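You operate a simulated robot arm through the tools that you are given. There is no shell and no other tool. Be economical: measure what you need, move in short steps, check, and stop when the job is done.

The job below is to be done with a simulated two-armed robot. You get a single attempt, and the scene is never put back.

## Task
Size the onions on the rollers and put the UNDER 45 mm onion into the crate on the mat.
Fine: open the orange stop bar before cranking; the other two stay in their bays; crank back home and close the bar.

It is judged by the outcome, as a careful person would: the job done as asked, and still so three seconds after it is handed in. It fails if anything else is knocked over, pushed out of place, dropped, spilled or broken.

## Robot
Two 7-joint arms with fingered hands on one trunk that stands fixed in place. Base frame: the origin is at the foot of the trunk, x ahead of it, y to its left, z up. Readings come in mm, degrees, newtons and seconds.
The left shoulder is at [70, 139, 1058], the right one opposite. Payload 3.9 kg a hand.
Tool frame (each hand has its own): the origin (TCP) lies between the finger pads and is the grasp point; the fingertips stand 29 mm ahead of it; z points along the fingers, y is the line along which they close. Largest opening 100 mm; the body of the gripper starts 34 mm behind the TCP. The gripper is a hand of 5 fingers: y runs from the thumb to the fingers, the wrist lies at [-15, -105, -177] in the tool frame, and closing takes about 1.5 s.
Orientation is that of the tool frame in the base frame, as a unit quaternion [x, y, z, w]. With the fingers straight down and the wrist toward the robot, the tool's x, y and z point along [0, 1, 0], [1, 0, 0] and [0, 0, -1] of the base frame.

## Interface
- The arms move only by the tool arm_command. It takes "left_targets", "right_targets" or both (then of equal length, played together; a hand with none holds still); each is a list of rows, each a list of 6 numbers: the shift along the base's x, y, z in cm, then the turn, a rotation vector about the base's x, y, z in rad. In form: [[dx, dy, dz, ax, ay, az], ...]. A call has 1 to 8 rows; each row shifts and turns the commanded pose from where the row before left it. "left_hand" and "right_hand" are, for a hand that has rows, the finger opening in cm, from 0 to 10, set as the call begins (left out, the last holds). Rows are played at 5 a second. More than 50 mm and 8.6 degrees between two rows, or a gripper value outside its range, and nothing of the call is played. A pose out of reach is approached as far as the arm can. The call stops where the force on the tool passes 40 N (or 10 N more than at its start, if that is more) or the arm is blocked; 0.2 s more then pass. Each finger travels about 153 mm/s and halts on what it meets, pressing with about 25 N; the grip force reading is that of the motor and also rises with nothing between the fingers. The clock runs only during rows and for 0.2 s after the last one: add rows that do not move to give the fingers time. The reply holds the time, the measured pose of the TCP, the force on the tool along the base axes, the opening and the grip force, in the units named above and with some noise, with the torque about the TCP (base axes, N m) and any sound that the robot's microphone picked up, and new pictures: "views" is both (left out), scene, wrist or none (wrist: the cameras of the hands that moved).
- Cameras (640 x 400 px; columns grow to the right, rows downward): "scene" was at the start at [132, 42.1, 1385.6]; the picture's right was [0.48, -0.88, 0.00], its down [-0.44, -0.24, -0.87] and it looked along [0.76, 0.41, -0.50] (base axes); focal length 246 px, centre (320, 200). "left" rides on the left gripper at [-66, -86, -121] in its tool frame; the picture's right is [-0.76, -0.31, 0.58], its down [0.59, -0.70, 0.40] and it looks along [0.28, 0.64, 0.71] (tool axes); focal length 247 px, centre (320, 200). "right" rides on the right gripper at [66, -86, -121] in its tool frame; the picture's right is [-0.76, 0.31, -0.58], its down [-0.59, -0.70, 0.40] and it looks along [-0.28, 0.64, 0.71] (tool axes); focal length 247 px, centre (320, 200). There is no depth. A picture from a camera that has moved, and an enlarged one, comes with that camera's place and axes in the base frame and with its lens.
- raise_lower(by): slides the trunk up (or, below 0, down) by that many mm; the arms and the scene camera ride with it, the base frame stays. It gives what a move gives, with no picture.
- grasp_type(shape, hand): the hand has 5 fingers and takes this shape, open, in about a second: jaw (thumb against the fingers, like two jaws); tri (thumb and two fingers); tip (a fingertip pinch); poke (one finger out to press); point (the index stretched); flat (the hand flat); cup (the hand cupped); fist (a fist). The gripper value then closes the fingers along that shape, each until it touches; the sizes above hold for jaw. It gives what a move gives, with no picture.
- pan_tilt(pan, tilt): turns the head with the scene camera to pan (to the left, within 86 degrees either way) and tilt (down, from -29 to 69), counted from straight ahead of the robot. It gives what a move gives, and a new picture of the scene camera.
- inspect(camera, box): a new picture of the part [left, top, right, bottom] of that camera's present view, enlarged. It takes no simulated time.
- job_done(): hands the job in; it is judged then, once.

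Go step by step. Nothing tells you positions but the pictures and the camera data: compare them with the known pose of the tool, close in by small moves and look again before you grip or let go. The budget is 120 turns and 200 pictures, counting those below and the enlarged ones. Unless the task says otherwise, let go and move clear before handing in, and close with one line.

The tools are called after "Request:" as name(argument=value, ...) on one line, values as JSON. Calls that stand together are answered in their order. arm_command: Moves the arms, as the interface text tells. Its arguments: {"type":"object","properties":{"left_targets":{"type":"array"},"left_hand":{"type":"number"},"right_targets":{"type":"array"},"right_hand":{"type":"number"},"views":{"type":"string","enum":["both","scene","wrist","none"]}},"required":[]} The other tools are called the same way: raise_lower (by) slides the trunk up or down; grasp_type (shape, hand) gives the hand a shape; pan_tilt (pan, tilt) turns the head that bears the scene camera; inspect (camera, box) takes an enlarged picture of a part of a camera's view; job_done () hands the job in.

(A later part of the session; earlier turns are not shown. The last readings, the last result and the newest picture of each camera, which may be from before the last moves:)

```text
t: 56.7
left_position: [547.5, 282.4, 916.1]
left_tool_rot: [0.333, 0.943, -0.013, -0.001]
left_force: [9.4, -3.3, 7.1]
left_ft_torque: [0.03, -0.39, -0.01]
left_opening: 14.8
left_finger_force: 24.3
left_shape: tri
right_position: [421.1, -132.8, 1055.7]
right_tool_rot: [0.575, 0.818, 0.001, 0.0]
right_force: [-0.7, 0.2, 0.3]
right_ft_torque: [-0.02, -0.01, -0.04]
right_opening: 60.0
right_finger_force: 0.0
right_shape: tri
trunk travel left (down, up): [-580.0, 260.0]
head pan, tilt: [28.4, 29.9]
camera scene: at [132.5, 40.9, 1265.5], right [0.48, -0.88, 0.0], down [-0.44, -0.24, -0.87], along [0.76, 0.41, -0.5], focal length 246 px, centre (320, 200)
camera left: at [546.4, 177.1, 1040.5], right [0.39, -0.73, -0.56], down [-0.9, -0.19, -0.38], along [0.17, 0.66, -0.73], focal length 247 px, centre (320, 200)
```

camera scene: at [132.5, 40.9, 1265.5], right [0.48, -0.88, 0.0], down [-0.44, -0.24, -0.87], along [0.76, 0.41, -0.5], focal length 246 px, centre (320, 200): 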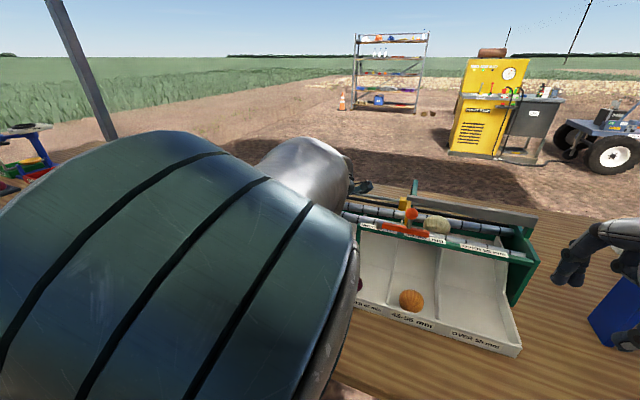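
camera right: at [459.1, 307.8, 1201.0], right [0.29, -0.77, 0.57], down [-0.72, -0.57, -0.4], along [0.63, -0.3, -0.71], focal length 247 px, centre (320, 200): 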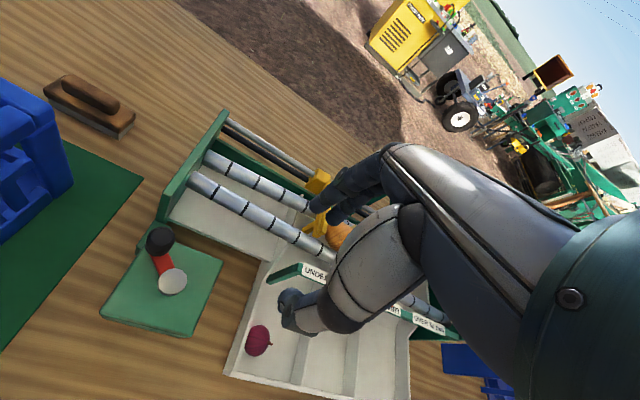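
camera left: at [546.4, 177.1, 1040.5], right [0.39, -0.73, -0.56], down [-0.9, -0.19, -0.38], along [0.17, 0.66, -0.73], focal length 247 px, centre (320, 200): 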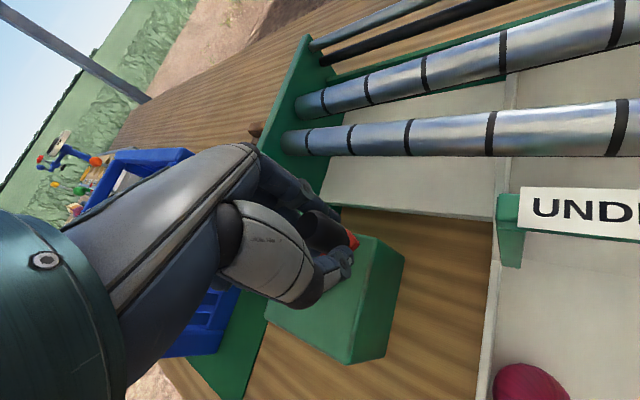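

The orange onion fell into the 45–55 bay and only the white one is left. I'll continue, yawing the hand back toward its comfortable angle as I go.

Request:
arm_command(left_targets=[[-0.59, -0.56, 0, 0, 0, -0.1], [-0.69, -0.44, 0, 0, 0, -0.1], [-0.77, -0.27, 0, 0, 0, -0.1], [-0.8, -0.12, 0, 0, 0, -0.1], [0, 0, 0, 0, 0, 0]], views="both")

```text
t: 57.9
left_position: [536.9, 271.8, 915.9]
left_tool_rot: [0.517, 0.856, -0.007, 0.004]
left_force: [-0.6, -0.3, 8.9]
left_ft_torque: [-0.01, -0.1, 0.0]
left_opening: 14.4
left_finger_force: 24.7
left_shape: tri
left hand out of reach, approached as far as the arm can: row 3, 4
right_position: [419.1, -133.2, 1057.0]
right_tool_rot: [0.575, 0.818, 0.001, 0.0]
right_force: [-0.1, -0.4, -0.6]
right_ft_torque: [0.04, -0.02, 0.02]
right_opening: 60.3
right_finger_force: 0.0
right_shape: tri
trunk travel left (down, up): [-580.0, 260.0]
head pan, tilt: [28.4, 29.9]
camera scene: at [130.8, 41.2, 1265.9], right [0.48, -0.88, 0.0], down [-0.44, -0.24, -0.87], along [0.76, 0.41, -0.5], focal length 246 px, centre (320, 200)
camera left: at [490.9, 174.9, 1039.4], right [0.08, -0.82, -0.56], down [-0.9, 0.19, -0.4], along [0.43, 0.54, -0.72], focal length 247 px, centre (320, 200)
```

scene: 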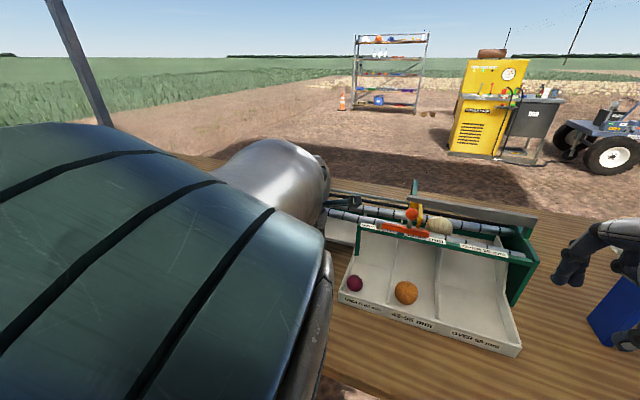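
left: 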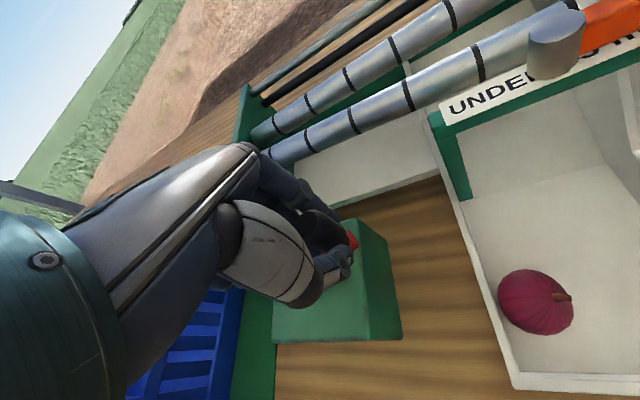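

With the trunk low the arm can't fold closer. The wall is behind me now, so I'll release, raise the trunk back to its original height and re-grip.

Request:
arm_command(left_targets=[[0, 0, 0, 0, 0, 0], [0, 0, 0, 0, 0, 0], [0, 0, 3, 0, 0, 0], [0, 0, 4, 0, 0, 0]], left_hand=6, views="none")

Request:
raise_lower(by=120)

Request:
arm_command(left_targets=[[0, 0, -3, 0, 0, -0.06], [0, 0, -3, 0, 0, -0.06], [0, 0, -3, 0, 0, -0.06], [0, 0, 0, 0, 0, 0]], views="both")

Request:
inspect(camera="left", box=[220, 150, 480, 390])

```text
t: 58.9
left_position: [548.8, 278.7, 980.2]
left_tool_rot: [0.517, 0.856, -0.008, 0.0]
left_force: [0.2, 0.0, 0.6]
left_ft_torque: [0.0, 0.03, 0.0]
left_opening: 59.7
left_finger_force: 0.1
left_shape: tri
left hand out of reach, approached as far as the arm can: row 3, 4
right_position: [420.2, -132.7, 1057.5]
right_tool_rot: [0.574, 0.819, 0.001, 0.0]
right_force: [-0.4, -0.5, -0.4]
right_ft_torque: [-0.01, 0.0, 0.01]
right_opening: 60.0
right_finger_force: 0.0
right_shape: tri
trunk travel left (down, up): [-580.0, 260.0]
head pan, tilt: [28.4, 29.9]
```

```text
t: 60.4
left_position: [549.5, 280.1, 1097.2]
left_tool_rot: [0.515, 0.857, -0.01, -0.002]
left_force: [0.2, 0.2, 0.5]
left_ft_torque: [0.0, -0.02, -0.01]
left_opening: 59.9
left_finger_force: 0.1
left_shape: tri
right_position: [421.4, -132.4, 1176.3]
right_tool_rot: [0.574, 0.819, 0.001, 0.0]
right_force: [0.2, 0.5, 0.1]
right_ft_torque: [0.02, 0.0, 0.02]
right_opening: 59.9
right_finger_force: 0.1
right_shape: tri
trunk travel left (down, up): [-700.0, 140.0]
head pan, tilt: [28.4, 29.9]
```

```text
t: 61.4
left_position: [549.8, 276.1, 1009.3]
left_tool_rot: [0.592, 0.806, 0.0, -0.008]
left_force: [-0.4, -0.9, -0.3]
left_ft_torque: [0.03, -0.01, -0.01]
left_opening: 59.8
left_finger_force: 0.1
left_shape: tri
right_position: [421.4, -131.7, 1176.0]
right_tool_rot: [0.574, 0.819, 0.001, 0.001]
right_force: [0.4, -0.3, -1.1]
right_ft_torque: [0.0, -0.02, 0.03]
right_opening: 60.2
right_finger_force: 0.1
right_shape: tri
trunk travel left (down, up): [-700.0, 140.0]
head pan, tilt: [28.4, 29.9]
camera scene: at [131.5, 41.5, 1385.6], right [0.48, -0.88, 0.0], down [-0.44, -0.24, -0.87], along [0.76, 0.41, -0.5], focal length 246 px, centre (320, 200)
camera left: at [488.7, 187.5, 1131.7], right [-0.08, -0.81, -0.58], down [-0.85, 0.36, -0.39], along [0.52, 0.47, -0.72], focal length 247 px, centre (320, 200)
```

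scene: 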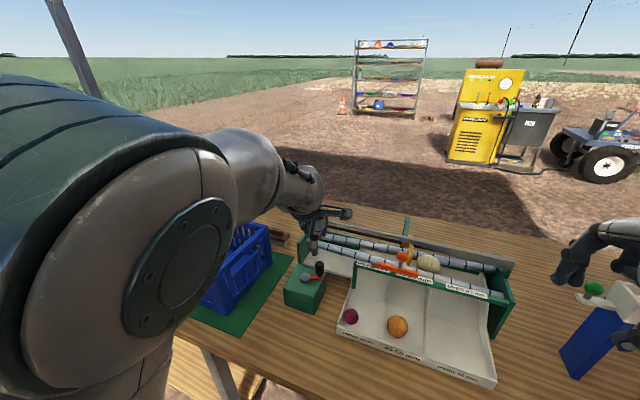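
left: 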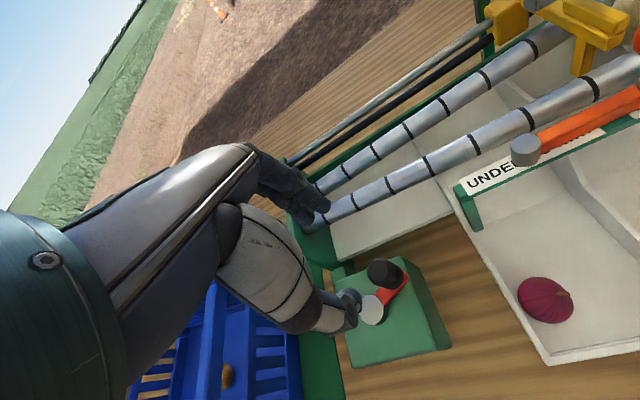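

```text
1.67 times, centred on (350, 270) of left
camera zoom: at [488.7, 187.5, 1131.7], right [-0.08, -0.81, -0.58], down [-0.85, 0.36, -0.39], along [0.52, 0.47, -0.72], focal length 412 px, centre (270, 83)
```

zoom: 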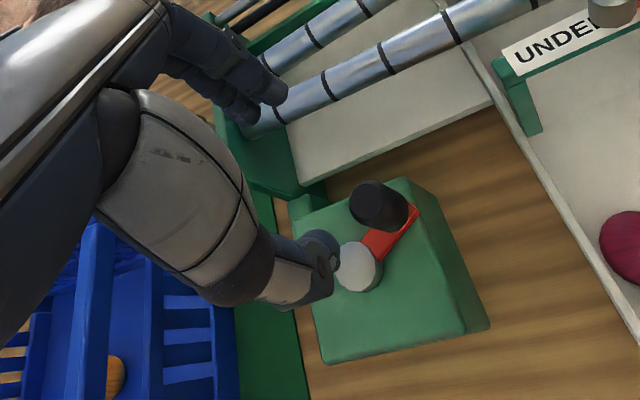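

The knob is at (543, 269) and the hub at (519.5, 303). I'll re-grip there.

Request:
arm_command(left_targets=[[-0.6, -0.75, -3, 0, 0, 0], [0, 0, -3, 0, 0, 0], [0, 0, -3.2, 0, 0, 0], [0, 0, 0, 0, 0, 0]], left_hand=5.5, views="none")

Request:
arm_command(left_targets=[[0, 0, 0, 0, 0, 0], [0, 0, 0, 0, 0, 0], [0, 0, 0, 0, 0, 0], [0, 0, 0, 0, 0, 0]], left_hand=0.5, views="none")

Request:
inspect(camera="left", box=[220, 120, 480, 360])

```text
t: 62.4
left_position: [543.5, 268.5, 916.8]
left_tool_rot: [0.592, 0.806, -0.001, -0.007]
left_force: [-0.1, -1.1, -0.2]
left_ft_torque: [0.01, -0.01, -0.02]
left_opening: 55.3
left_finger_force: 0.1
left_shape: tri
right_position: [420.6, -131.5, 1176.4]
right_tool_rot: [0.574, 0.819, 0.001, 0.0]
right_force: [0.3, 0.4, -0.1]
right_ft_torque: [0.03, 0.0, -0.02]
right_opening: 60.2
right_finger_force: 0.0
right_shape: tri
trunk travel left (down, up): [-700.0, 140.0]
head pan, tilt: [28.4, 29.9]
```

```text
t: 63.4
left_position: [545.2, 269.8, 916.2]
left_tool_rot: [0.592, 0.806, -0.002, -0.007]
left_force: [0.5, -0.7, -1.9]
left_ft_torque: [-0.02, 0.02, -0.01]
left_opening: 12.0
left_finger_force: 25.0
left_shape: tri
right_position: [421.6, -131.7, 1175.7]
right_tool_rot: [0.574, 0.819, 0.002, 0.0]
right_force: [0.4, 0.5, -0.3]
right_ft_torque: [0.02, 0.02, -0.02]
right_opening: 60.1
right_finger_force: 0.0
right_shape: tri
trunk travel left (down, up): [-700.0, 140.0]
head pan, tilt: [28.4, 29.9]
```

```text
1.67 times, centred on (350, 240) of left
camera zoom: at [482.9, 180.2, 1038.8], right [-0.07, -0.81, -0.58], down [-0.85, 0.35, -0.39], along [0.52, 0.47, -0.72], focal length 412 px, centre (270, 133)
```

zoom: 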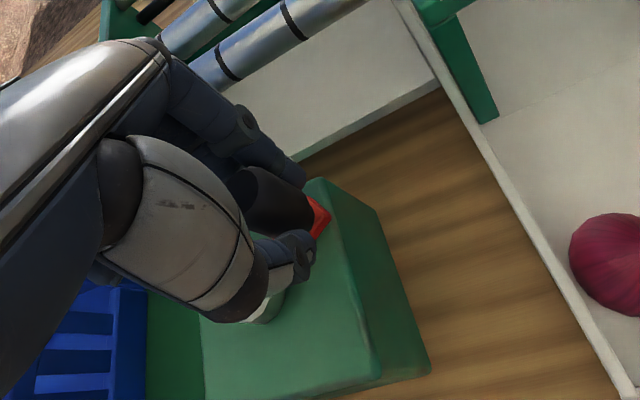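

Firm grip at (545, 270). I'll continue clockwise.

Request:
arm_command(left_targets=[[-0.73, -0.44, 0, 0, 0, 0], [-0.8, -0.28, 0, 0, 0, 0], [-0.84, -0.1, 0, 0, 0, 0], [-0.84, 0.07, 0, 0, 0, 0], [0, 0, 0, 0, 0, 0]], views="both")

Request:
inspect(camera="scene", box=[340, 200, 520, 320])

```text
t: 64.6
left_position: [511.9, 261.4, 915.0]
left_tool_rot: [0.593, 0.805, -0.001, -0.007]
left_force: [-0.2, -3.6, -2.2]
left_ft_torque: [-0.07, 0.02, 0.01]
left_opening: 11.8
left_finger_force: 25.3
left_shape: tri
right_position: [420.9, -132.9, 1175.2]
right_tool_rot: [0.574, 0.819, 0.001, -0.001]
right_force: [1.5, -0.3, -0.6]
right_ft_torque: [0.01, 0.01, 0.02]
right_opening: 60.0
right_finger_force: 0.0
right_shape: tri
trunk travel left (down, up): [-700.0, 140.0]
head pan, tilt: [28.4, 29.9]
camera scene: at [132.1, 41.3, 1385.6], right [0.48, -0.88, 0.0], down [-0.44, -0.24, -0.87], along [0.76, 0.41, -0.5], focal length 246 px, centre (320, 200)
camera left: at [450.4, 172.8, 1038.7], right [-0.08, -0.81, -0.58], down [-0.85, 0.36, -0.38], along [0.52, 0.47, -0.72], focal length 247 px, centre (320, 200)
```

scene: 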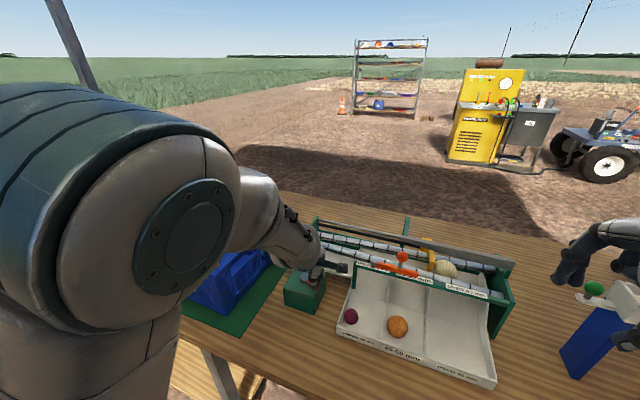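
left: 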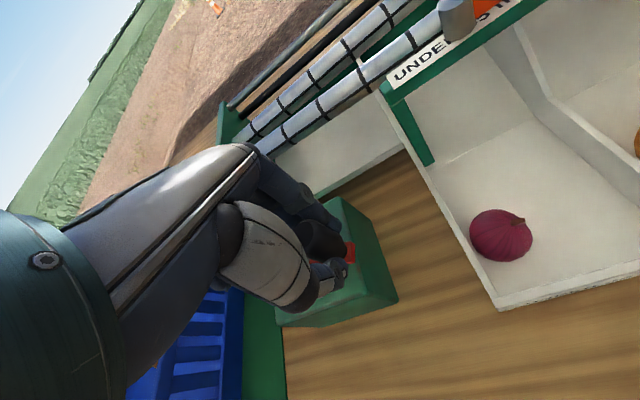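

```text
3.33 times, centred on (430, 260) of scene
camera zoom: at [132.1, 41.3, 1385.6], right [0.48, -0.88, 0.0], down [-0.44, -0.24, -0.87], along [0.76, 0.41, -0.5], focal length 820 px, centre (-47, 0)
```

zoom: 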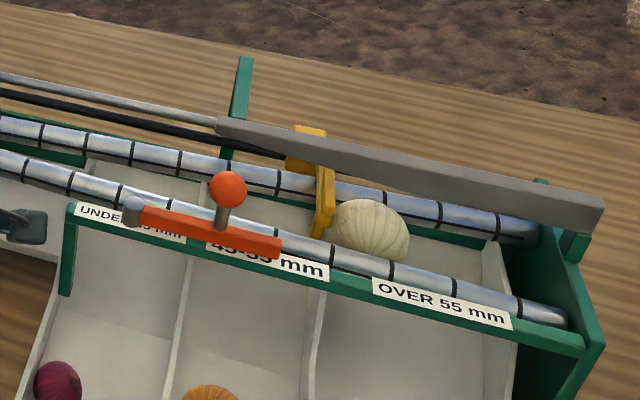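

Smooth; the white onion is sinking between the rollers near the OVER 55 bay. I'll continue.

Request:
arm_command(left_targets=[[-0.81, 0.25, 0, 0, 0, 0], [-0.74, 0.41, 0, 0, 0, 0], [-0.64, 0.56, 0, 0, 0, 0], [0, 0, 0, 0, 0, 0]], views="none")

Request:
inspect(camera="scene", box=[320, 200, 520, 400])

```text
t: 65.6
left_position: [488.3, 274.7, 916.8]
left_tool_rot: [0.591, 0.806, -0.001, -0.008]
left_force: [-2.1, -2.2, -2.5]
left_ft_torque: [-0.03, 0.07, -0.01]
left_opening: 12.1
left_finger_force: 25.1
left_shape: tri
right_position: [421.8, -131.8, 1176.9]
right_tool_rot: [0.574, 0.819, 0.001, 0.0]
right_force: [0.0, -0.1, 0.0]
right_ft_torque: [-0.01, 0.01, 0.0]
right_opening: 60.1
right_finger_force: 0.1
right_shape: tri
trunk travel left (down, up): [-700.0, 140.0]
head pan, tilt: [28.4, 29.9]
```

```text
2.00 times, centred on (420, 300) of scene
camera zoom: at [131.9, 41.8, 1385.6], right [0.48, -0.88, 0.0], down [-0.44, -0.24, -0.87], along [0.76, 0.41, -0.5], focal length 492 px, centre (120, 0)
```

zoom: 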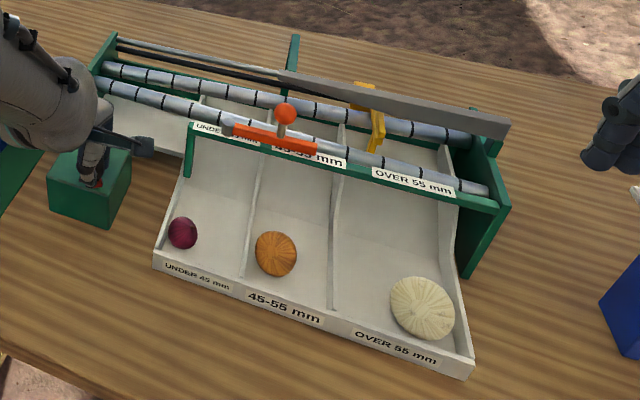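

All three onions are sorted into their bays: purple UNDER 45, orange 45–55, white OVER 55. Now I'll crank back counter-clockwise, first segment.

Request:
arm_command(left_targets=[[0.82, -0.7, 0, 0, 0, 0], [0.96, -0.46, 0, 0, 0, 0], [1.06, -0.19, 0, 0, 0, 0], [1.06, 0.08, 0, 0, 0, 0], [0, 0, 0, 0, 0, 0]], views="none")

Request:
arm_command(left_targets=[[1.01, 0.36, 0, 0, 0, 0], [0.88, 0.6, 0, 0, 0, 0], [0.7, 0.82, 0, 0, 0, 0], [0.46, 0.96, 0, 0, 0, 0], [0, 0, 0, 0, 0, 0]], views="both")

```text
t: 66.8
left_position: [529.4, 262.9, 915.9]
left_tool_rot: [0.592, 0.806, -0.001, -0.007]
left_force: [0.7, 0.9, -3.4]
left_ft_torque: [0.03, -0.02, 0.01]
left_opening: 12.0
left_finger_force: 25.4
left_shape: tri
right_position: [421.3, -132.0, 1176.6]
right_tool_rot: [0.574, 0.819, 0.001, 0.0]
right_force: [0.3, 0.7, 0.1]
right_ft_torque: [-0.02, -0.01, 0.03]
right_opening: 60.1
right_finger_force: 0.0
right_shape: tri
trunk travel left (down, up): [-700.0, 140.0]
head pan, tilt: [28.4, 29.9]
```

```text
t: 68.0
left_position: [558.7, 289.8, 917.0]
left_tool_rot: [0.592, 0.806, -0.002, -0.007]
left_force: [-4.9, 3.2, -4.8]
left_ft_torque: [0.04, 0.1, 0.0]
left_opening: 11.9
left_finger_force: 24.9
left_shape: tri
right_position: [419.3, -131.8, 1176.9]
right_tool_rot: [0.575, 0.818, 0.001, 0.0]
right_force: [0.4, 0.7, -0.5]
right_ft_torque: [0.01, 0.01, -0.03]
right_opening: 59.8
right_finger_force: 0.1
right_shape: tri
trunk travel left (down, up): [-700.0, 140.0]
head pan, tilt: [28.4, 29.9]
camera scene: at [131.6, 42.6, 1385.5], right [0.48, -0.88, 0.0], down [-0.44, -0.24, -0.87], along [0.76, 0.41, -0.5], focal length 246 px, centre (320, 200)
camera left: at [497.6, 200.9, 1038.9], right [-0.07, -0.81, -0.58], down [-0.85, 0.35, -0.38], along [0.52, 0.47, -0.72], focal length 247 px, centre (320, 200)
```

scene: 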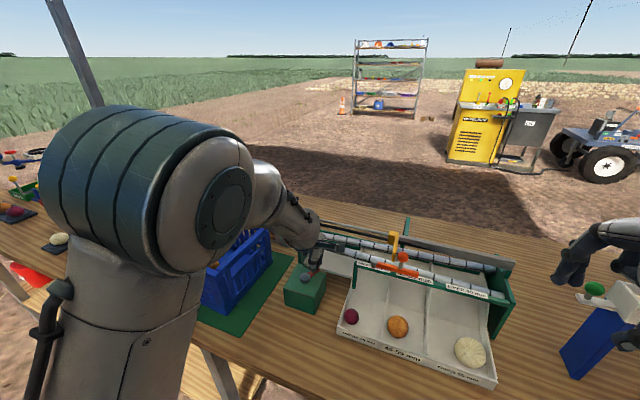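
left: 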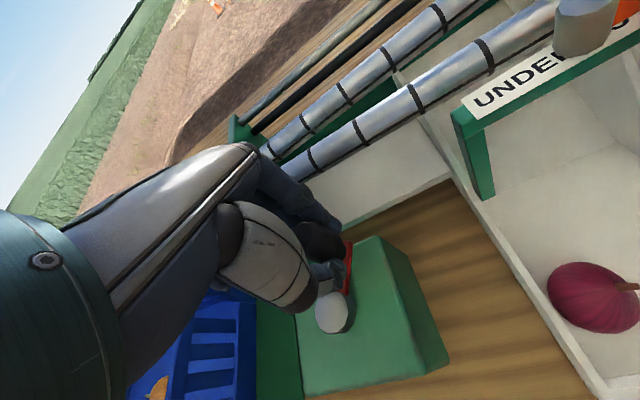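

The corrected circle (centre (520, 303), R 41) gives very low forces. I'll continue, yawing the hand gradually to stay clear of the wall.

Request:
arm_command(left_targets=[[0.19, 1.06, 0, 0, 0, 0.14], [-0.08, 1.06, 0, 0, 0, 0.14], [0, 0, 0, 0, 0, 0.1], [0, 0, 0, 0, 0, 0.1], [0, 0, 0, 0, 0, 0]], views="wrist")

```text
t: 69.2
left_position: [562.0, 309.6, 917.5]
left_tool_rot: [0.375, 0.927, -0.024, 0.009]
left_force: [-3.3, -17.4, -11.8]
left_ft_torque: [0.4, 0.15, -0.41]
left_opening: 9.2
left_finger_force: 25.5
left_shape: tri
right_position: [420.9, -133.6, 1176.1]
right_tool_rot: [0.575, 0.818, 0.002, -0.001]
right_force: [0.8, 0.5, -0.3]
right_ft_torque: [0.02, 0.01, 0.01]
right_opening: 60.1
right_finger_force: 0.0
right_shape: tri
trunk travel left (down, up): [-700.0, 140.0]
head pan, tilt: [28.4, 29.9]
camera left: at [548.7, 209.0, 1045.3], right [0.33, -0.78, -0.54], down [-0.91, -0.12, -0.39], along [0.24, 0.62, -0.75], focal length 247 px, centre (320, 200)
```

left: 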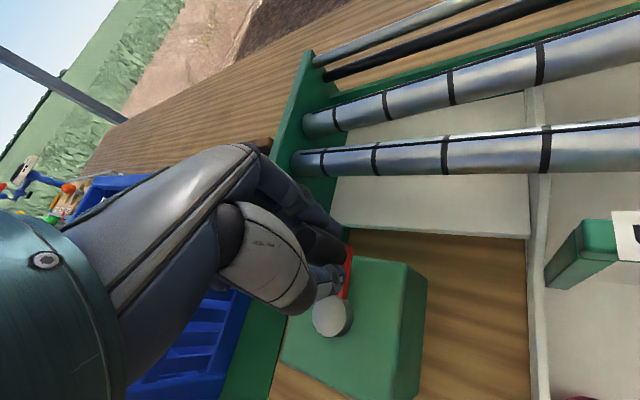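

The knuckles are grazing the wall's top edge. Sliding the grip about 12 mm up the knob should clear it.

Request:
arm_command(left_targets=[[0, 0, 0.6, 0, 0, 0], [0, 0, 0.6, 0, 0, 0], [0, 0, 0, 0, 0, 0]], views="wrist")

```text
t: 69.9
left_position: [560.1, 310.0, 916.6]
left_tool_rot: [0.375, 0.927, -0.029, 0.0]
left_force: [11.9, -25.7, -7.7]
left_ft_torque: [0.64, -0.06, -0.81]
left_opening: 9.2
left_finger_force: 24.8
left_shape: tri
right_position: [422.3, -135.1, 1175.9]
right_tool_rot: [0.575, 0.818, 0.001, -0.001]
right_force: [-0.2, -0.3, -0.3]
right_ft_torque: [-0.03, -0.04, -0.01]
right_opening: 60.1
right_finger_force: 0.0
right_shape: tri
trunk travel left (down, up): [-700.0, 140.0]
head pan, tilt: [28.4, 29.9]
stopped in row 3 (left hand): the force on the tool passed its limit (the readings are from after the stop); the commanded pose is now the measured one
camera left: at [550.2, 210.3, 1046.1], right [0.32, -0.78, -0.54], down [-0.92, -0.12, -0.37], along [0.23, 0.62, -0.75], focal length 247 px, centre (320, 200)
```

left: 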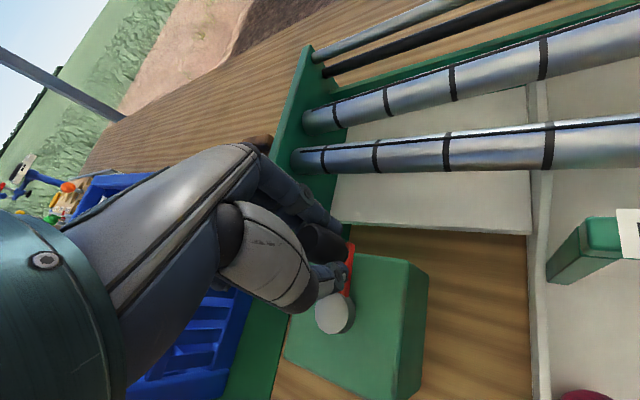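

It's binding. I'll back off a little toward −y, release and lift for a fresh approach with the trunk lower and a higher grip.

Request:
arm_command(left_targets=[[0.1, -0.5, 0, 0, 0, 0], [0.05, -0.5, 0, 0, 0, 0], [0, 0, 0, 0, 0, 0]], views="none")

Request:
arm_command(left_targets=[[0, 0, 0, 0, 0, 0], [0, 0, 0, 0, 0, 0], [0, 0, 2, 0, 0, 0], [0, 0, 4, 0, 0, 0], [0, 0, 4.5, 0, 0, 0], [0, 0, 4.5, 0, 0, 0], [0, 0, 4.5, 0, 0, 0]], left_hand=4.5, views="none")

Request:
raise_lower(by=-120)

Request:
inspect(camera="left", box=[220, 150, 480, 390])

```text
t: 70.7
left_position: [559.3, 308.3, 917.2]
left_tool_rot: [0.365, 0.93, -0.036, 0.003]
left_force: [14.1, -9.5, 1.9]
left_ft_torque: [0.43, -0.17, -0.5]
left_opening: 10.4
left_finger_force: 25.0
left_shape: tri
right_position: [422.6, -133.3, 1175.1]
right_tool_rot: [0.574, 0.819, 0.001, -0.002]
right_force: [-0.3, 0.4, -0.4]
right_ft_torque: [0.01, 0.0, 0.04]
right_opening: 60.5
right_finger_force: 0.1
right_shape: tri
trunk travel left (down, up): [-700.0, 140.0]
head pan, tilt: [28.4, 29.9]
```

```text
t: 72.3
left_position: [559.1, 304.7, 1116.3]
left_tool_rot: [0.372, 0.928, -0.026, 0.0]
left_force: [0.6, 0.4, 0.3]
left_ft_torque: [-0.02, 0.03, 0.0]
left_opening: 44.6
left_finger_force: 0.0
left_shape: tri
right_position: [419.9, -132.7, 1176.6]
right_tool_rot: [0.574, 0.819, 0.002, 0.0]
right_force: [-0.5, 0.4, -0.3]
right_ft_torque: [0.01, -0.01, 0.03]
right_opening: 60.1
right_finger_force: 0.1
right_shape: tri
trunk travel left (down, up): [-700.0, 140.0]
head pan, tilt: [28.4, 29.9]
```

```text
t: 73.8
left_position: [560.0, 306.7, 994.3]
left_tool_rot: [0.373, 0.927, -0.026, -0.001]
left_force: [-0.7, 0.0, 0.6]
left_ft_torque: [-0.03, -0.05, -0.03]
left_opening: 44.5
left_finger_force: 0.0
left_shape: tri
right_position: [421.1, -131.9, 1055.8]
right_tool_rot: [0.574, 0.819, 0.002, -0.001]
right_force: [-0.5, 0.3, 0.5]
right_ft_torque: [0.05, 0.0, -0.03]
right_opening: 60.3
right_finger_force: 0.0
right_shape: tri
trunk travel left (down, up): [-580.0, 260.0]
head pan, tilt: [28.4, 29.9]
```

```text
1.67 times, centred on (350, 270) of left
camera zoom: at [549.7, 204.6, 1122.5], right [0.32, -0.77, -0.55], down [-0.92, -0.12, -0.37], along [0.22, 0.62, -0.75], focal length 412 px, centre (270, 83)
```

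zoom: 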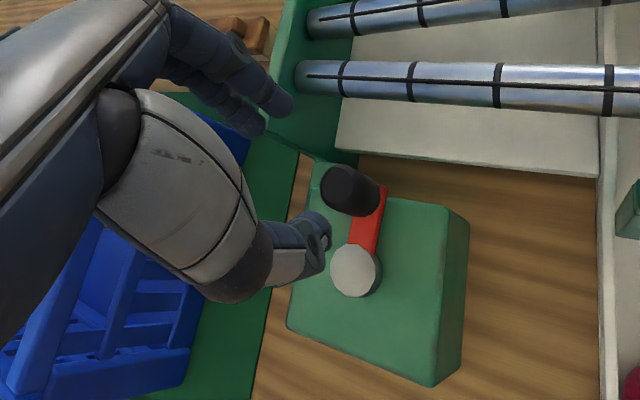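

The knob is at (559.5, 305). I'll tilt the hand about 12° so the knuckles lean back from the wall, then check before descending.

Request:
arm_command(left_targets=[[0, 0, 0, 0.1, -0.08, 0], [0, 0, 0, 0.1, -0.08, 0], [0, -0.1, -2.5, 0, 0, 0], [0, 0, 0, 0, 0, 0]], left_hand=5, views="wrist")

Request:
inspect(camera="left", box=[220, 150, 480, 390])

```text
t: 74.8
left_position: [565.8, 310.6, 969.2]
left_tool_rot: [0.369, 0.925, 0.086, 0.042]
left_force: [0.5, -0.1, -0.5]
left_ft_torque: [0.0, -0.02, 0.0]
left_opening: 49.6
left_finger_force: 0.0
left_shape: tri
left hand out of reach, approached as far as the arm can: row 2
right_position: [420.2, -131.5, 1056.7]
right_tool_rot: [0.574, 0.819, 0.001, 0.0]
right_force: [-0.5, 0.1, 0.2]
right_ft_torque: [-0.03, 0.02, -0.02]
right_opening: 60.2
right_finger_force: 0.1
right_shape: tri
trunk travel left (down, up): [-580.0, 260.0]
head pan, tilt: [28.4, 29.9]
camera left: at [538.0, 188.3, 1072.0], right [0.42, -0.67, -0.61], down [-0.85, -0.04, -0.53], along [0.33, 0.74, -0.58], focal length 247 px, centre (320, 200)
```

left: 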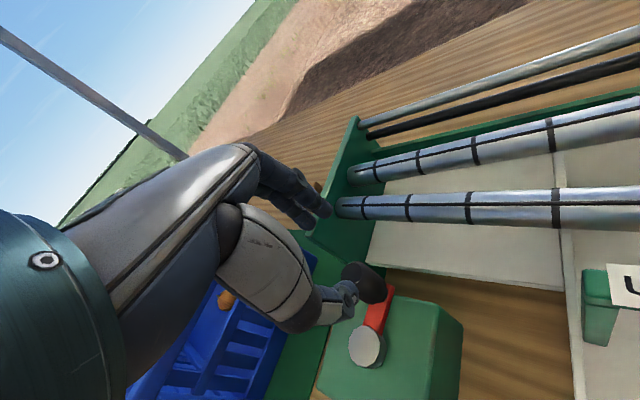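

```text
1.67 times, centred on (350, 270) of left
camera zoom: at [538.0, 188.3, 1072.0], right [0.42, -0.67, -0.61], down [-0.85, -0.04, -0.53], along [0.33, 0.74, -0.58], focal length 412 px, centre (270, 83)
```

zoom: 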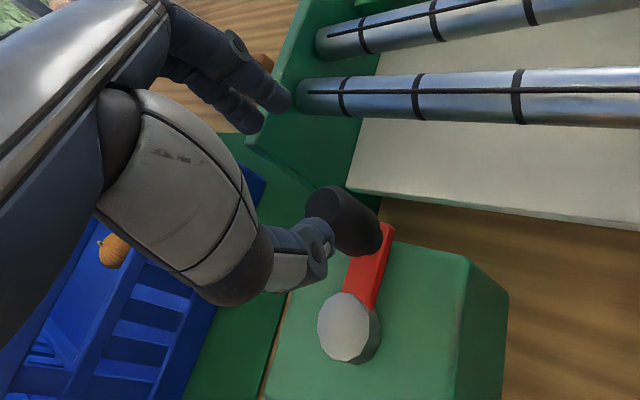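

Tilt achieved. Now I'll shift onto the knob and lower.

Request:
arm_command(left_targets=[[-0.6, -0.6, -1, 0, 0, 0], [0, 0, -2, 0, 0, 0], [0, 0, -1.3, 0, 0, 0], [0, 0, 0, 0, 0, 0]], left_hand=5.5, views="none")

Request:
inspect(camera="left", box=[220, 150, 480, 390])

```text
t: 75.8
left_position: [560.4, 301.7, 927.5]
left_tool_rot: [0.37, 0.924, 0.085, 0.045]
left_force: [0.6, 0.4, 0.2]
left_ft_torque: [0.01, 0.03, 0.0]
left_opening: 54.7
left_finger_force: 0.0
left_shape: tri
right_position: [420.6, -131.6, 1056.4]
right_tool_rot: [0.574, 0.819, 0.001, -0.001]
right_force: [-0.2, -1.0, -0.4]
right_ft_torque: [-0.03, 0.01, -0.02]
right_opening: 60.1
right_finger_force: 0.1
right_shape: tri
trunk travel left (down, up): [-580.0, 260.0]
head pan, tilt: [28.4, 29.9]
```

```text
1.67 times, centred on (350, 270) of left
camera zoom: at [532.0, 179.6, 1032.4], right [0.42, -0.67, -0.61], down [-0.84, -0.04, -0.54], along [0.33, 0.74, -0.58], focal length 412 px, centre (270, 83)
```

zoom: 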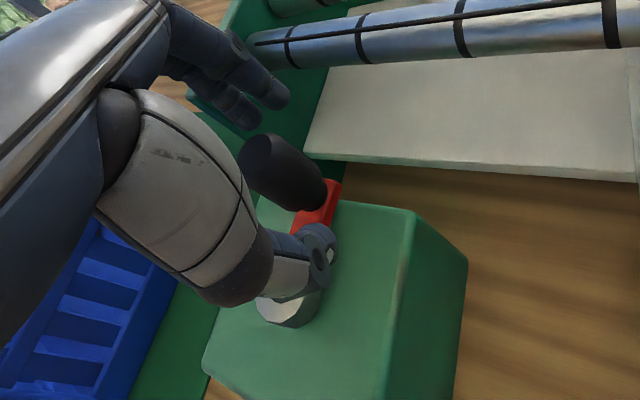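

The knob is between thumb and fingers, so I'll close.

Request:
arm_command(left_targets=[[0, 0, -0.4, 0, 0, 0], [0, 0, 0, 0, 0, 0], [0, 0, 0, 0, 0, 0], [0, 0, 0, 0, 0, 0], [0, 0, 0, 0, 0, 0]], left_hand=0.5, views="none")

Request:
inspect(camera="left", box=[220, 150, 480, 390])

```text
t: 77.0
left_position: [559.5, 303.3, 923.7]
left_tool_rot: [0.368, 0.925, 0.087, 0.044]
left_force: [-1.3, -0.6, 10.5]
left_ft_torque: [0.01, 0.14, -0.04]
left_opening: 16.7
left_finger_force: 25.0
left_shape: tri
right_position: [419.2, -132.6, 1057.3]
right_tool_rot: [0.574, 0.819, 0.002, 0.0]
right_force: [0.2, -0.3, -0.5]
right_ft_torque: [0.0, 0.01, 0.03]
right_opening: 59.9
right_finger_force: 0.0
right_shape: tri
trunk travel left (down, up): [-580.0, 260.0]
head pan, tilt: [28.4, 29.9]
```

```text
1.67 times, centred on (350, 270) of left
camera zoom: at [531.4, 181.6, 1028.3], right [0.43, -0.67, -0.61], down [-0.84, -0.05, -0.54], along [0.33, 0.74, -0.58], focal length 412 px, centre (270, 83)
```

zoom: 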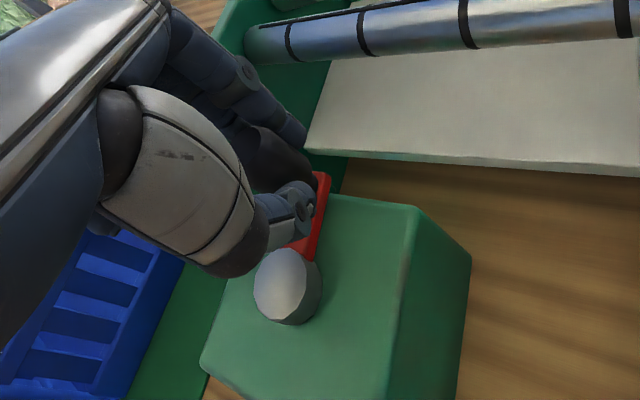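

Gripped. I'll turn counter-clockwise past the wall.

Request:
arm_command(left_targets=[[-0.17, 1.03, 0, 0, 0, 0], [-0.44, 0.95, 0, 0, 0, 0], [0, 0, 0, 0, 0, 0]], views="wrist")

```text
t: 77.8
left_position: [552.0, 321.7, 924.3]
left_tool_rot: [0.371, 0.923, 0.093, 0.039]
left_force: [-9.0, -7.0, 8.7]
left_ft_torque: [-0.26, 0.35, 0.04]
left_opening: 17.2
left_finger_force: 25.2
left_shape: tri
right_position: [418.9, -134.0, 1056.6]
right_tool_rot: [0.574, 0.819, 0.003, 0.001]
right_force: [0.0, 0.3, -0.3]
right_ft_torque: [0.0, 0.0, 0.0]
right_opening: 60.0
right_finger_force: 0.0
right_shape: tri
trunk travel left (down, up): [-580.0, 260.0]
head pan, tilt: [28.4, 29.9]
camera left: at [524.0, 197.8, 1026.5], right [0.42, -0.66, -0.62], down [-0.84, -0.03, -0.53], along [0.33, 0.75, -0.57], focal length 247 px, centre (320, 200)
```

left: 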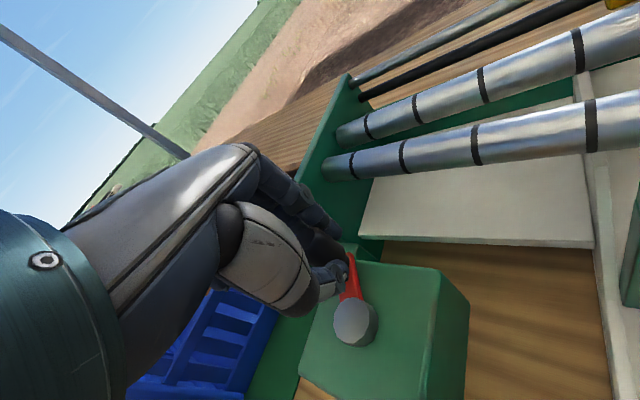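

Good progress with low forces. I'll continue.

Request:
arm_command(left_targets=[[-0.7, 0.75, 0, 0, 0, 0], [-0.87, 0.58, 0, 0, 0, 0], [-0.98, 0.36, 0, 0, 0, 0], [-1.02, 0.1, 0, 0, 0, 0], [0, 0, 0, 0, 0, 0]], views="wrist")

```text
t: 79.0
left_position: [525.9, 341.8, 920.5]
left_tool_rot: [0.371, 0.923, 0.09, 0.043]
left_force: [-0.7, -6.4, 24.4]
left_ft_torque: [-0.35, -0.01, -0.05]
left_opening: 18.3
left_finger_force: 25.0
left_shape: tri
left hand out of reach, approached as far as the arm can: row 4
right_position: [418.1, -134.8, 1057.2]
right_tool_rot: [0.574, 0.819, 0.002, 0.001]
right_force: [-0.4, -0.8, -0.7]
right_ft_torque: [0.0, -0.01, -0.01]
right_opening: 60.1
right_finger_force: 0.1
right_shape: tri
trunk travel left (down, up): [-580.0, 260.0]
head pan, tilt: [28.4, 29.9]
camera left: at [496.7, 219.8, 1023.7], right [0.42, -0.67, -0.62], down [-0.84, -0.04, -0.54], along [0.33, 0.75, -0.58], focal length 247 px, centre (320, 200)
```

left: 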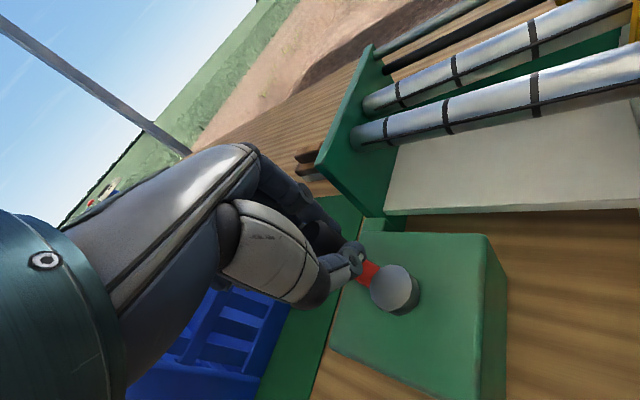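

Past the wall now, at about 80°. I'll release, lift, raise the trunk, and restore the natural hand orientation.

Request:
arm_command(left_targets=[[0, 0, 0, 0, 0, 0], [0, 0, 0, 0, 0, 0], [0, 0, 3, 0, 0, 0], [0, 0, 4, 0, 0, 0]], left_hand=5.5, views="none")

Request:
raise_lower(by=120)

Request:
arm_command(left_targets=[[0, 0, 0, -0.065, 0.073, 0], [0, 0, 0, -0.065, 0.073, 0], [0, 0, -1, 0, 0, -0.11], [0, 0, -2, 0, 0, -0.11], [0, 0, -2, 0, 0, -0.11], [0, 0, -2, 0, 0, -0.11], [0, 0, 0, 0, 0, 0]], views="both")

Request:
inspect(camera="left", box=[220, 150, 480, 390])

```text
t: 80.0
left_position: [536.7, 345.8, 946.5]
left_tool_rot: [0.371, 0.924, 0.086, 0.042]
left_force: [-0.4, -0.6, -0.7]
left_ft_torque: [-0.02, -0.01, 0.03]
left_opening: 55.1
left_finger_force: 0.0
left_shape: tri
left hand out of reach, approached as far as the arm can: row 3, 4
right_position: [421.4, -131.6, 1055.9]
right_tool_rot: [0.574, 0.819, 0.001, 0.0]
right_force: [0.9, 0.8, 0.6]
right_ft_torque: [0.0, 0.03, -0.02]
right_opening: 60.2
right_finger_force: 0.2
right_shape: tri
trunk travel left (down, up): [-580.0, 260.0]
head pan, tilt: [28.4, 29.9]
```

```text
t: 81.5
left_position: [538.3, 346.9, 1063.0]
left_tool_rot: [0.369, 0.925, 0.086, 0.039]
left_force: [-0.2, 0.7, -0.7]
left_ft_torque: [-0.01, 0.0, -0.02]
left_opening: 54.9
left_finger_force: 0.1
left_shape: tri
right_position: [421.4, -132.5, 1176.3]
right_tool_rot: [0.574, 0.819, 0.002, 0.0]
right_force: [0.0, -0.7, -0.5]
right_ft_torque: [0.03, -0.01, 0.05]
right_opening: 60.2
right_finger_force: 0.1
right_shape: tri
trunk travel left (down, up): [-700.0, 140.0]
head pan, tilt: [28.4, 29.9]
```

```text
t: 83.1
left_position: [538.0, 343.9, 995.4]
left_tool_rot: [0.569, 0.822, 0.01, -0.005]
left_force: [0.0, 0.0, 0.1]
left_ft_torque: [0.0, -0.02, 0.02]
left_opening: 55.2
left_finger_force: 0.1
left_shape: tri
right_position: [420.1, -132.6, 1176.3]
right_tool_rot: [0.574, 0.819, 0.001, 0.0]
right_force: [0.5, -0.4, 0.9]
right_ft_torque: [0.02, 0.01, -0.01]
right_opening: 60.3
right_finger_force: 0.2
right_shape: tri
trunk travel left (down, up): [-700.0, 140.0]
head pan, tilt: [28.4, 29.9]
camera scene: at [131.9, 41.3, 1385.6], right [0.48, -0.88, 0.0], down [-0.44, -0.24, -0.87], along [0.76, 0.41, -0.5], focal length 246 px, centre (320, 200)
camera left: at [480.7, 250.2, 1116.5], right [-0.02, -0.8, -0.59], down [-0.87, 0.31, -0.39], along [0.5, 0.51, -0.7], focal length 247 px, centre (320, 200)
```

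scene: 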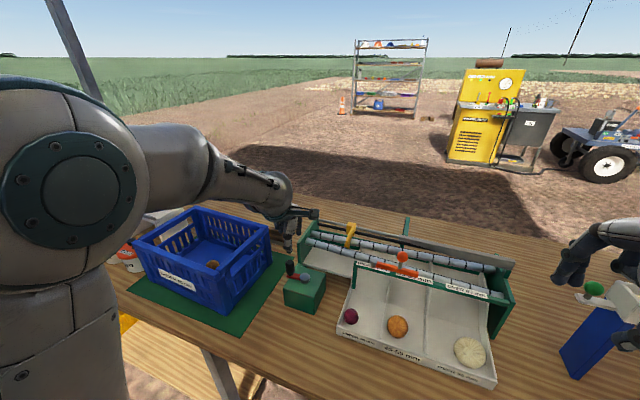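
left: 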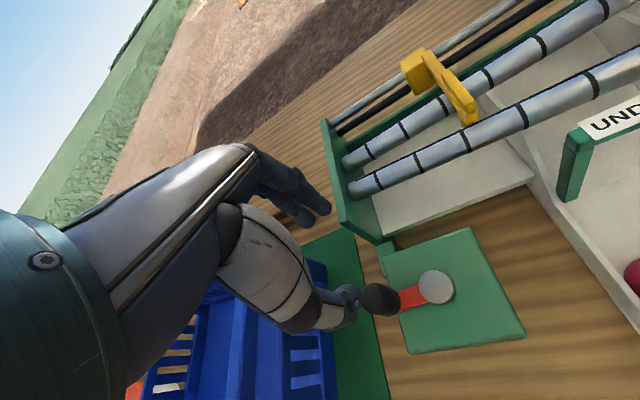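

```text
1.67 times, centred on (350, 270) of left
camera zoom: at [480.7, 250.2, 1116.5], right [-0.02, -0.8, -0.59], down [-0.87, 0.31, -0.39], along [0.5, 0.51, -0.7], focal length 412 px, centre (270, 83)
```

zoom: 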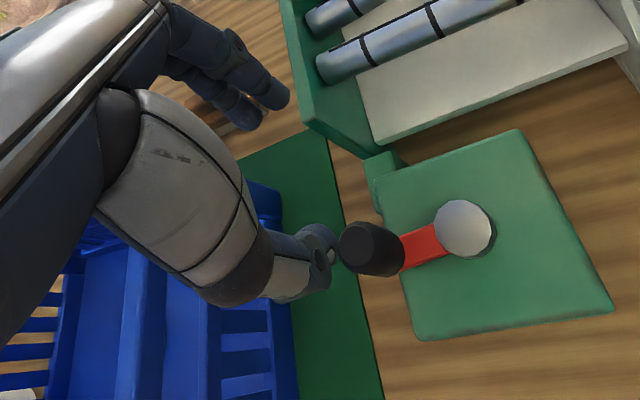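

The knob is now at (511, 342), about 103°. I'll re-grip there and finish the return.

Request:
arm_command(left_targets=[[-2.7, -0.2, 0, 0, 0, 0], [0, 0, -3, 0, 0, 0], [0, 0, -3, 0, 0, 0], [0, 0, -1.7, 0, 0, 0], [0, 0, 0, 0, 0, 0]], left_hand=6, views="none")

Request:
inspect(camera="left", box=[220, 120, 480, 360])

Request:
arm_command(left_targets=[[0, 0, 0, 0, 0, 0], [0, 0, 0, 0, 0, 0], [0, 0, 0, 0, 0, 0], [0, 0, 0, 0, 0, 0]], left_hand=0.5, views="none")

Request:
inspect(camera="left", box=[220, 120, 480, 360])

```text
t: 84.3
left_position: [510.6, 342.6, 919.3]
left_tool_rot: [0.567, 0.823, 0.009, -0.005]
left_force: [0.7, -0.2, 0.5]
left_ft_torque: [0.01, 0.02, 0.0]
left_opening: 59.7
left_finger_force: 0.0
left_shape: tri
right_position: [420.8, -131.6, 1176.0]
right_tool_rot: [0.574, 0.819, 0.001, 0.001]
right_force: [-0.6, -0.4, -0.1]
right_ft_torque: [0.03, 0.0, -0.03]
right_opening: 60.0
right_finger_force: 0.1
right_shape: tri
trunk travel left (down, up): [-700.0, 140.0]
head pan, tilt: [28.4, 29.9]
```

```text
1.67 times, centred on (350, 240) of left
camera zoom: at [453.4, 248.6, 1039.7], right [-0.02, -0.8, -0.59], down [-0.87, 0.31, -0.39], along [0.5, 0.51, -0.7], focal length 412 px, centre (270, 133)
```

zoom: 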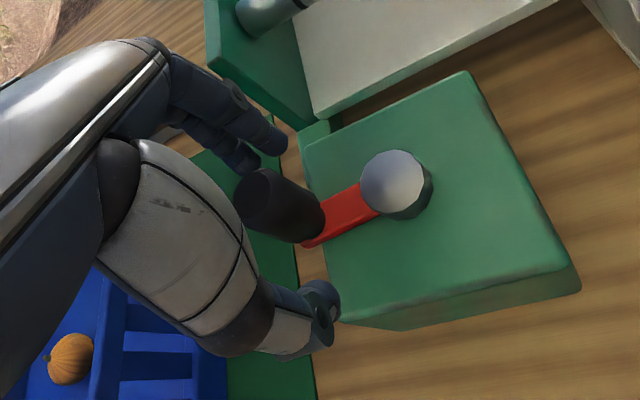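

```text
t: 85.3
left_position: [510.8, 342.0, 919.5]
left_tool_rot: [0.568, 0.823, 0.009, -0.006]
left_force: [-1.5, 0.4, -2.9]
left_ft_torque: [0.01, -0.03, -0.02]
left_opening: 13.9
left_finger_force: 24.9
left_shape: tri
right_position: [420.4, -132.1, 1176.1]
right_tool_rot: [0.575, 0.818, 0.001, -0.001]
right_force: [0.5, -0.5, -0.4]
right_ft_torque: [0.0, 0.0, 0.03]
right_opening: 60.5
right_finger_force: 0.0
right_shape: tri
trunk travel left (down, up): [-700.0, 140.0]
head pan, tilt: [28.4, 29.9]
```

```text
1.67 times, centred on (350, 240) of left
camera zoom: at [453.5, 248.5, 1039.9], right [-0.02, -0.8, -0.59], down [-0.87, 0.31, -0.39], along [0.5, 0.51, -0.7], focal length 412 px, centre (270, 133)
```

zoom: 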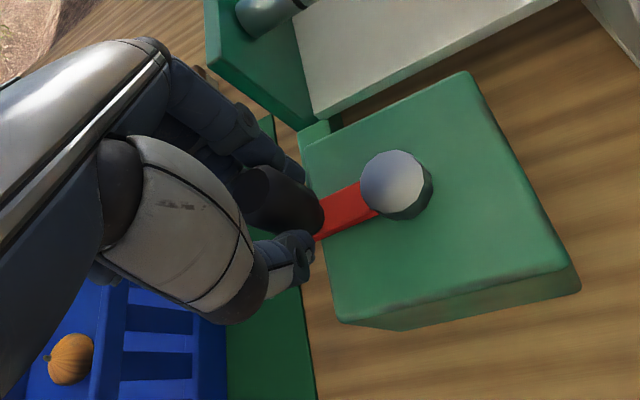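

Good grip. I'll turn back to home with the stop expected near (481, 294).

Request:
arm_command(left_targets=[[-0.99, -0.37, 0, 0, 0, 0], [-0.86, -0.62, 0, 0, 0, 0], [-0.67, -0.81, 0, 0, 0, 0], [-0.44, -0.97, 0, 0, 0, 0], [-0.18, -1.04, 0, 0, 0, 0], [0.1, -0.95, 0, 0, 0, 0], [0, 0, 0, 0, 0, 0]], views="both")

Request:
inspect(camera="scene", box=[270, 200, 450, 320])

```text
t: 86.9
left_position: [481.6, 296.9, 919.7]
left_tool_rot: [0.568, 0.823, 0.008, -0.005]
left_force: [-5.3, 8.0, -1.5]
left_ft_torque: [0.19, 0.09, 0.01]
left_opening: 13.1
left_finger_force: 24.9
left_shape: tri
right_position: [419.9, -130.4, 1176.1]
right_tool_rot: [0.575, 0.818, 0.001, 0.0]
right_force: [-0.3, 0.3, 0.0]
right_ft_torque: [0.01, -0.01, -0.03]
right_opening: 60.3
right_finger_force: 0.1
right_shape: tri
trunk travel left (down, up): [-700.0, 140.0]
head pan, tilt: [28.4, 29.9]
camera scene: at [131.1, 43.9, 1385.5], right [0.48, -0.88, 0.0], down [-0.44, -0.24, -0.87], along [0.76, 0.41, -0.5], focal length 246 px, centre (320, 200)
camera left: at [423.1, 202.1, 1039.7], right [-0.02, -0.8, -0.59], down [-0.87, 0.31, -0.39], along [0.5, 0.51, -0.7], focal length 247 px, centre (320, 200)
```

scene: 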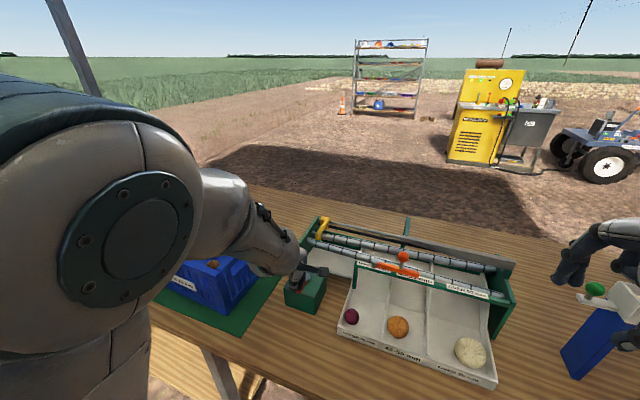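
left: 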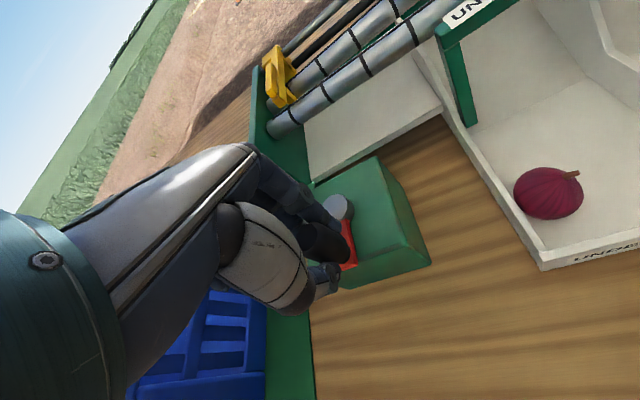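

```text
3.33 times, centred on (360, 260) of scene
camera zoom: at [131.1, 43.9, 1385.5], right [0.48, -0.88, 0.0], down [-0.44, -0.24, -0.87], along [0.76, 0.41, -0.5], focal length 820 px, centre (187, 0)
```

zoom: 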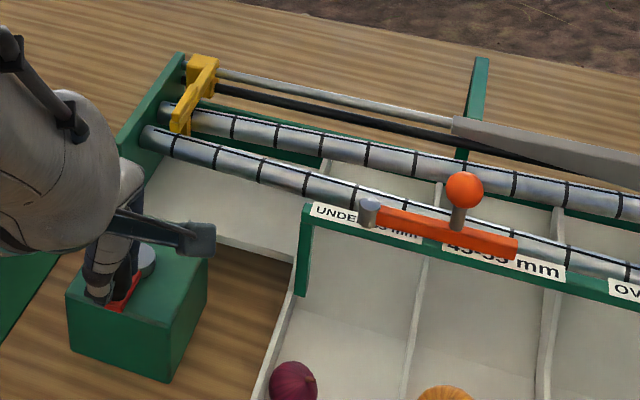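

The pusher is back at its starting place and the crank is meeting its stop. I'll release, lift and verify it stays home.

Request:
arm_command(left_targets=[[0, 0, 0, 0, 0, 0], [0, 0, 0, 0, 0, 0], [0, 0, 3, 0, 0, 0], [0, 0, 4, 0, 0, 0], [-2, 0, 4, 0, 0, 0], [-3, 2, 3, 0, 0, 0], [-3, 2, 3, 0, 0, 0]], left_hand=6, views="none")

Request:
inspect(camera="scene", box=[270, 200, 450, 320])

Request:
inspect(camera="left", box=[320, 80, 600, 300])

```text
t: 88.5
left_position: [458.5, 387.3, 1058.8]
left_tool_rot: [0.568, 0.823, 0.003, 0.001]
left_force: [0.4, -0.1, 0.9]
left_ft_torque: [0.03, -0.01, 0.02]
left_opening: 59.8
left_finger_force: 0.0
left_shape: tri
left hand out of reach, approached as far as the arm can: row 4, 5, 6, 7
right_position: [420.2, -131.4, 1177.7]
right_tool_rot: [0.575, 0.818, 0.001, 0.0]
right_force: [0.2, -0.2, -0.3]
right_ft_torque: [-0.01, 0.04, -0.01]
right_opening: 59.9
right_finger_force: 0.1
right_shape: tri
trunk travel left (down, up): [-700.0, 140.0]
head pan, tilt: [28.4, 29.9]
```

```text
3.33 times, centred on (360, 260) of scene
camera zoom: at [131.3, 43.4, 1385.6], right [0.48, -0.88, 0.0], down [-0.44, -0.24, -0.87], along [0.76, 0.41, -0.5], focal length 820 px, centre (187, 0)
```

zoom: 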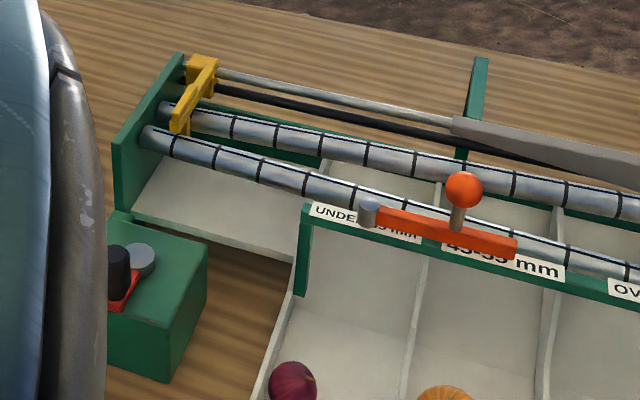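

```text
1.82 times, centred on (460, 190) of left
camera zoom: at [400.9, 294.4, 1179.9], right [-0.02, -0.81, -0.58], down [-0.86, 0.3, -0.4], along [0.5, 0.5, -0.71], focal length 449 px, centre (66, 218)
```

zoom: 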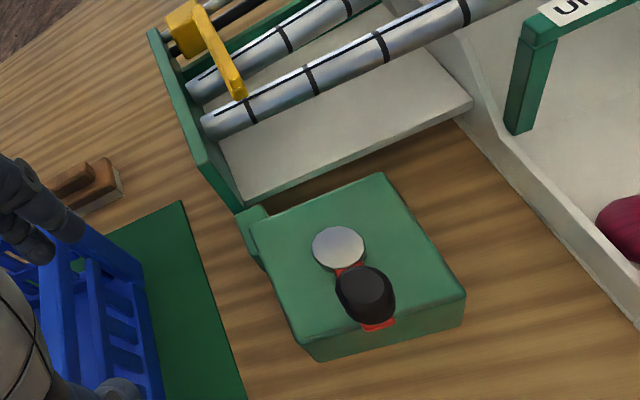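

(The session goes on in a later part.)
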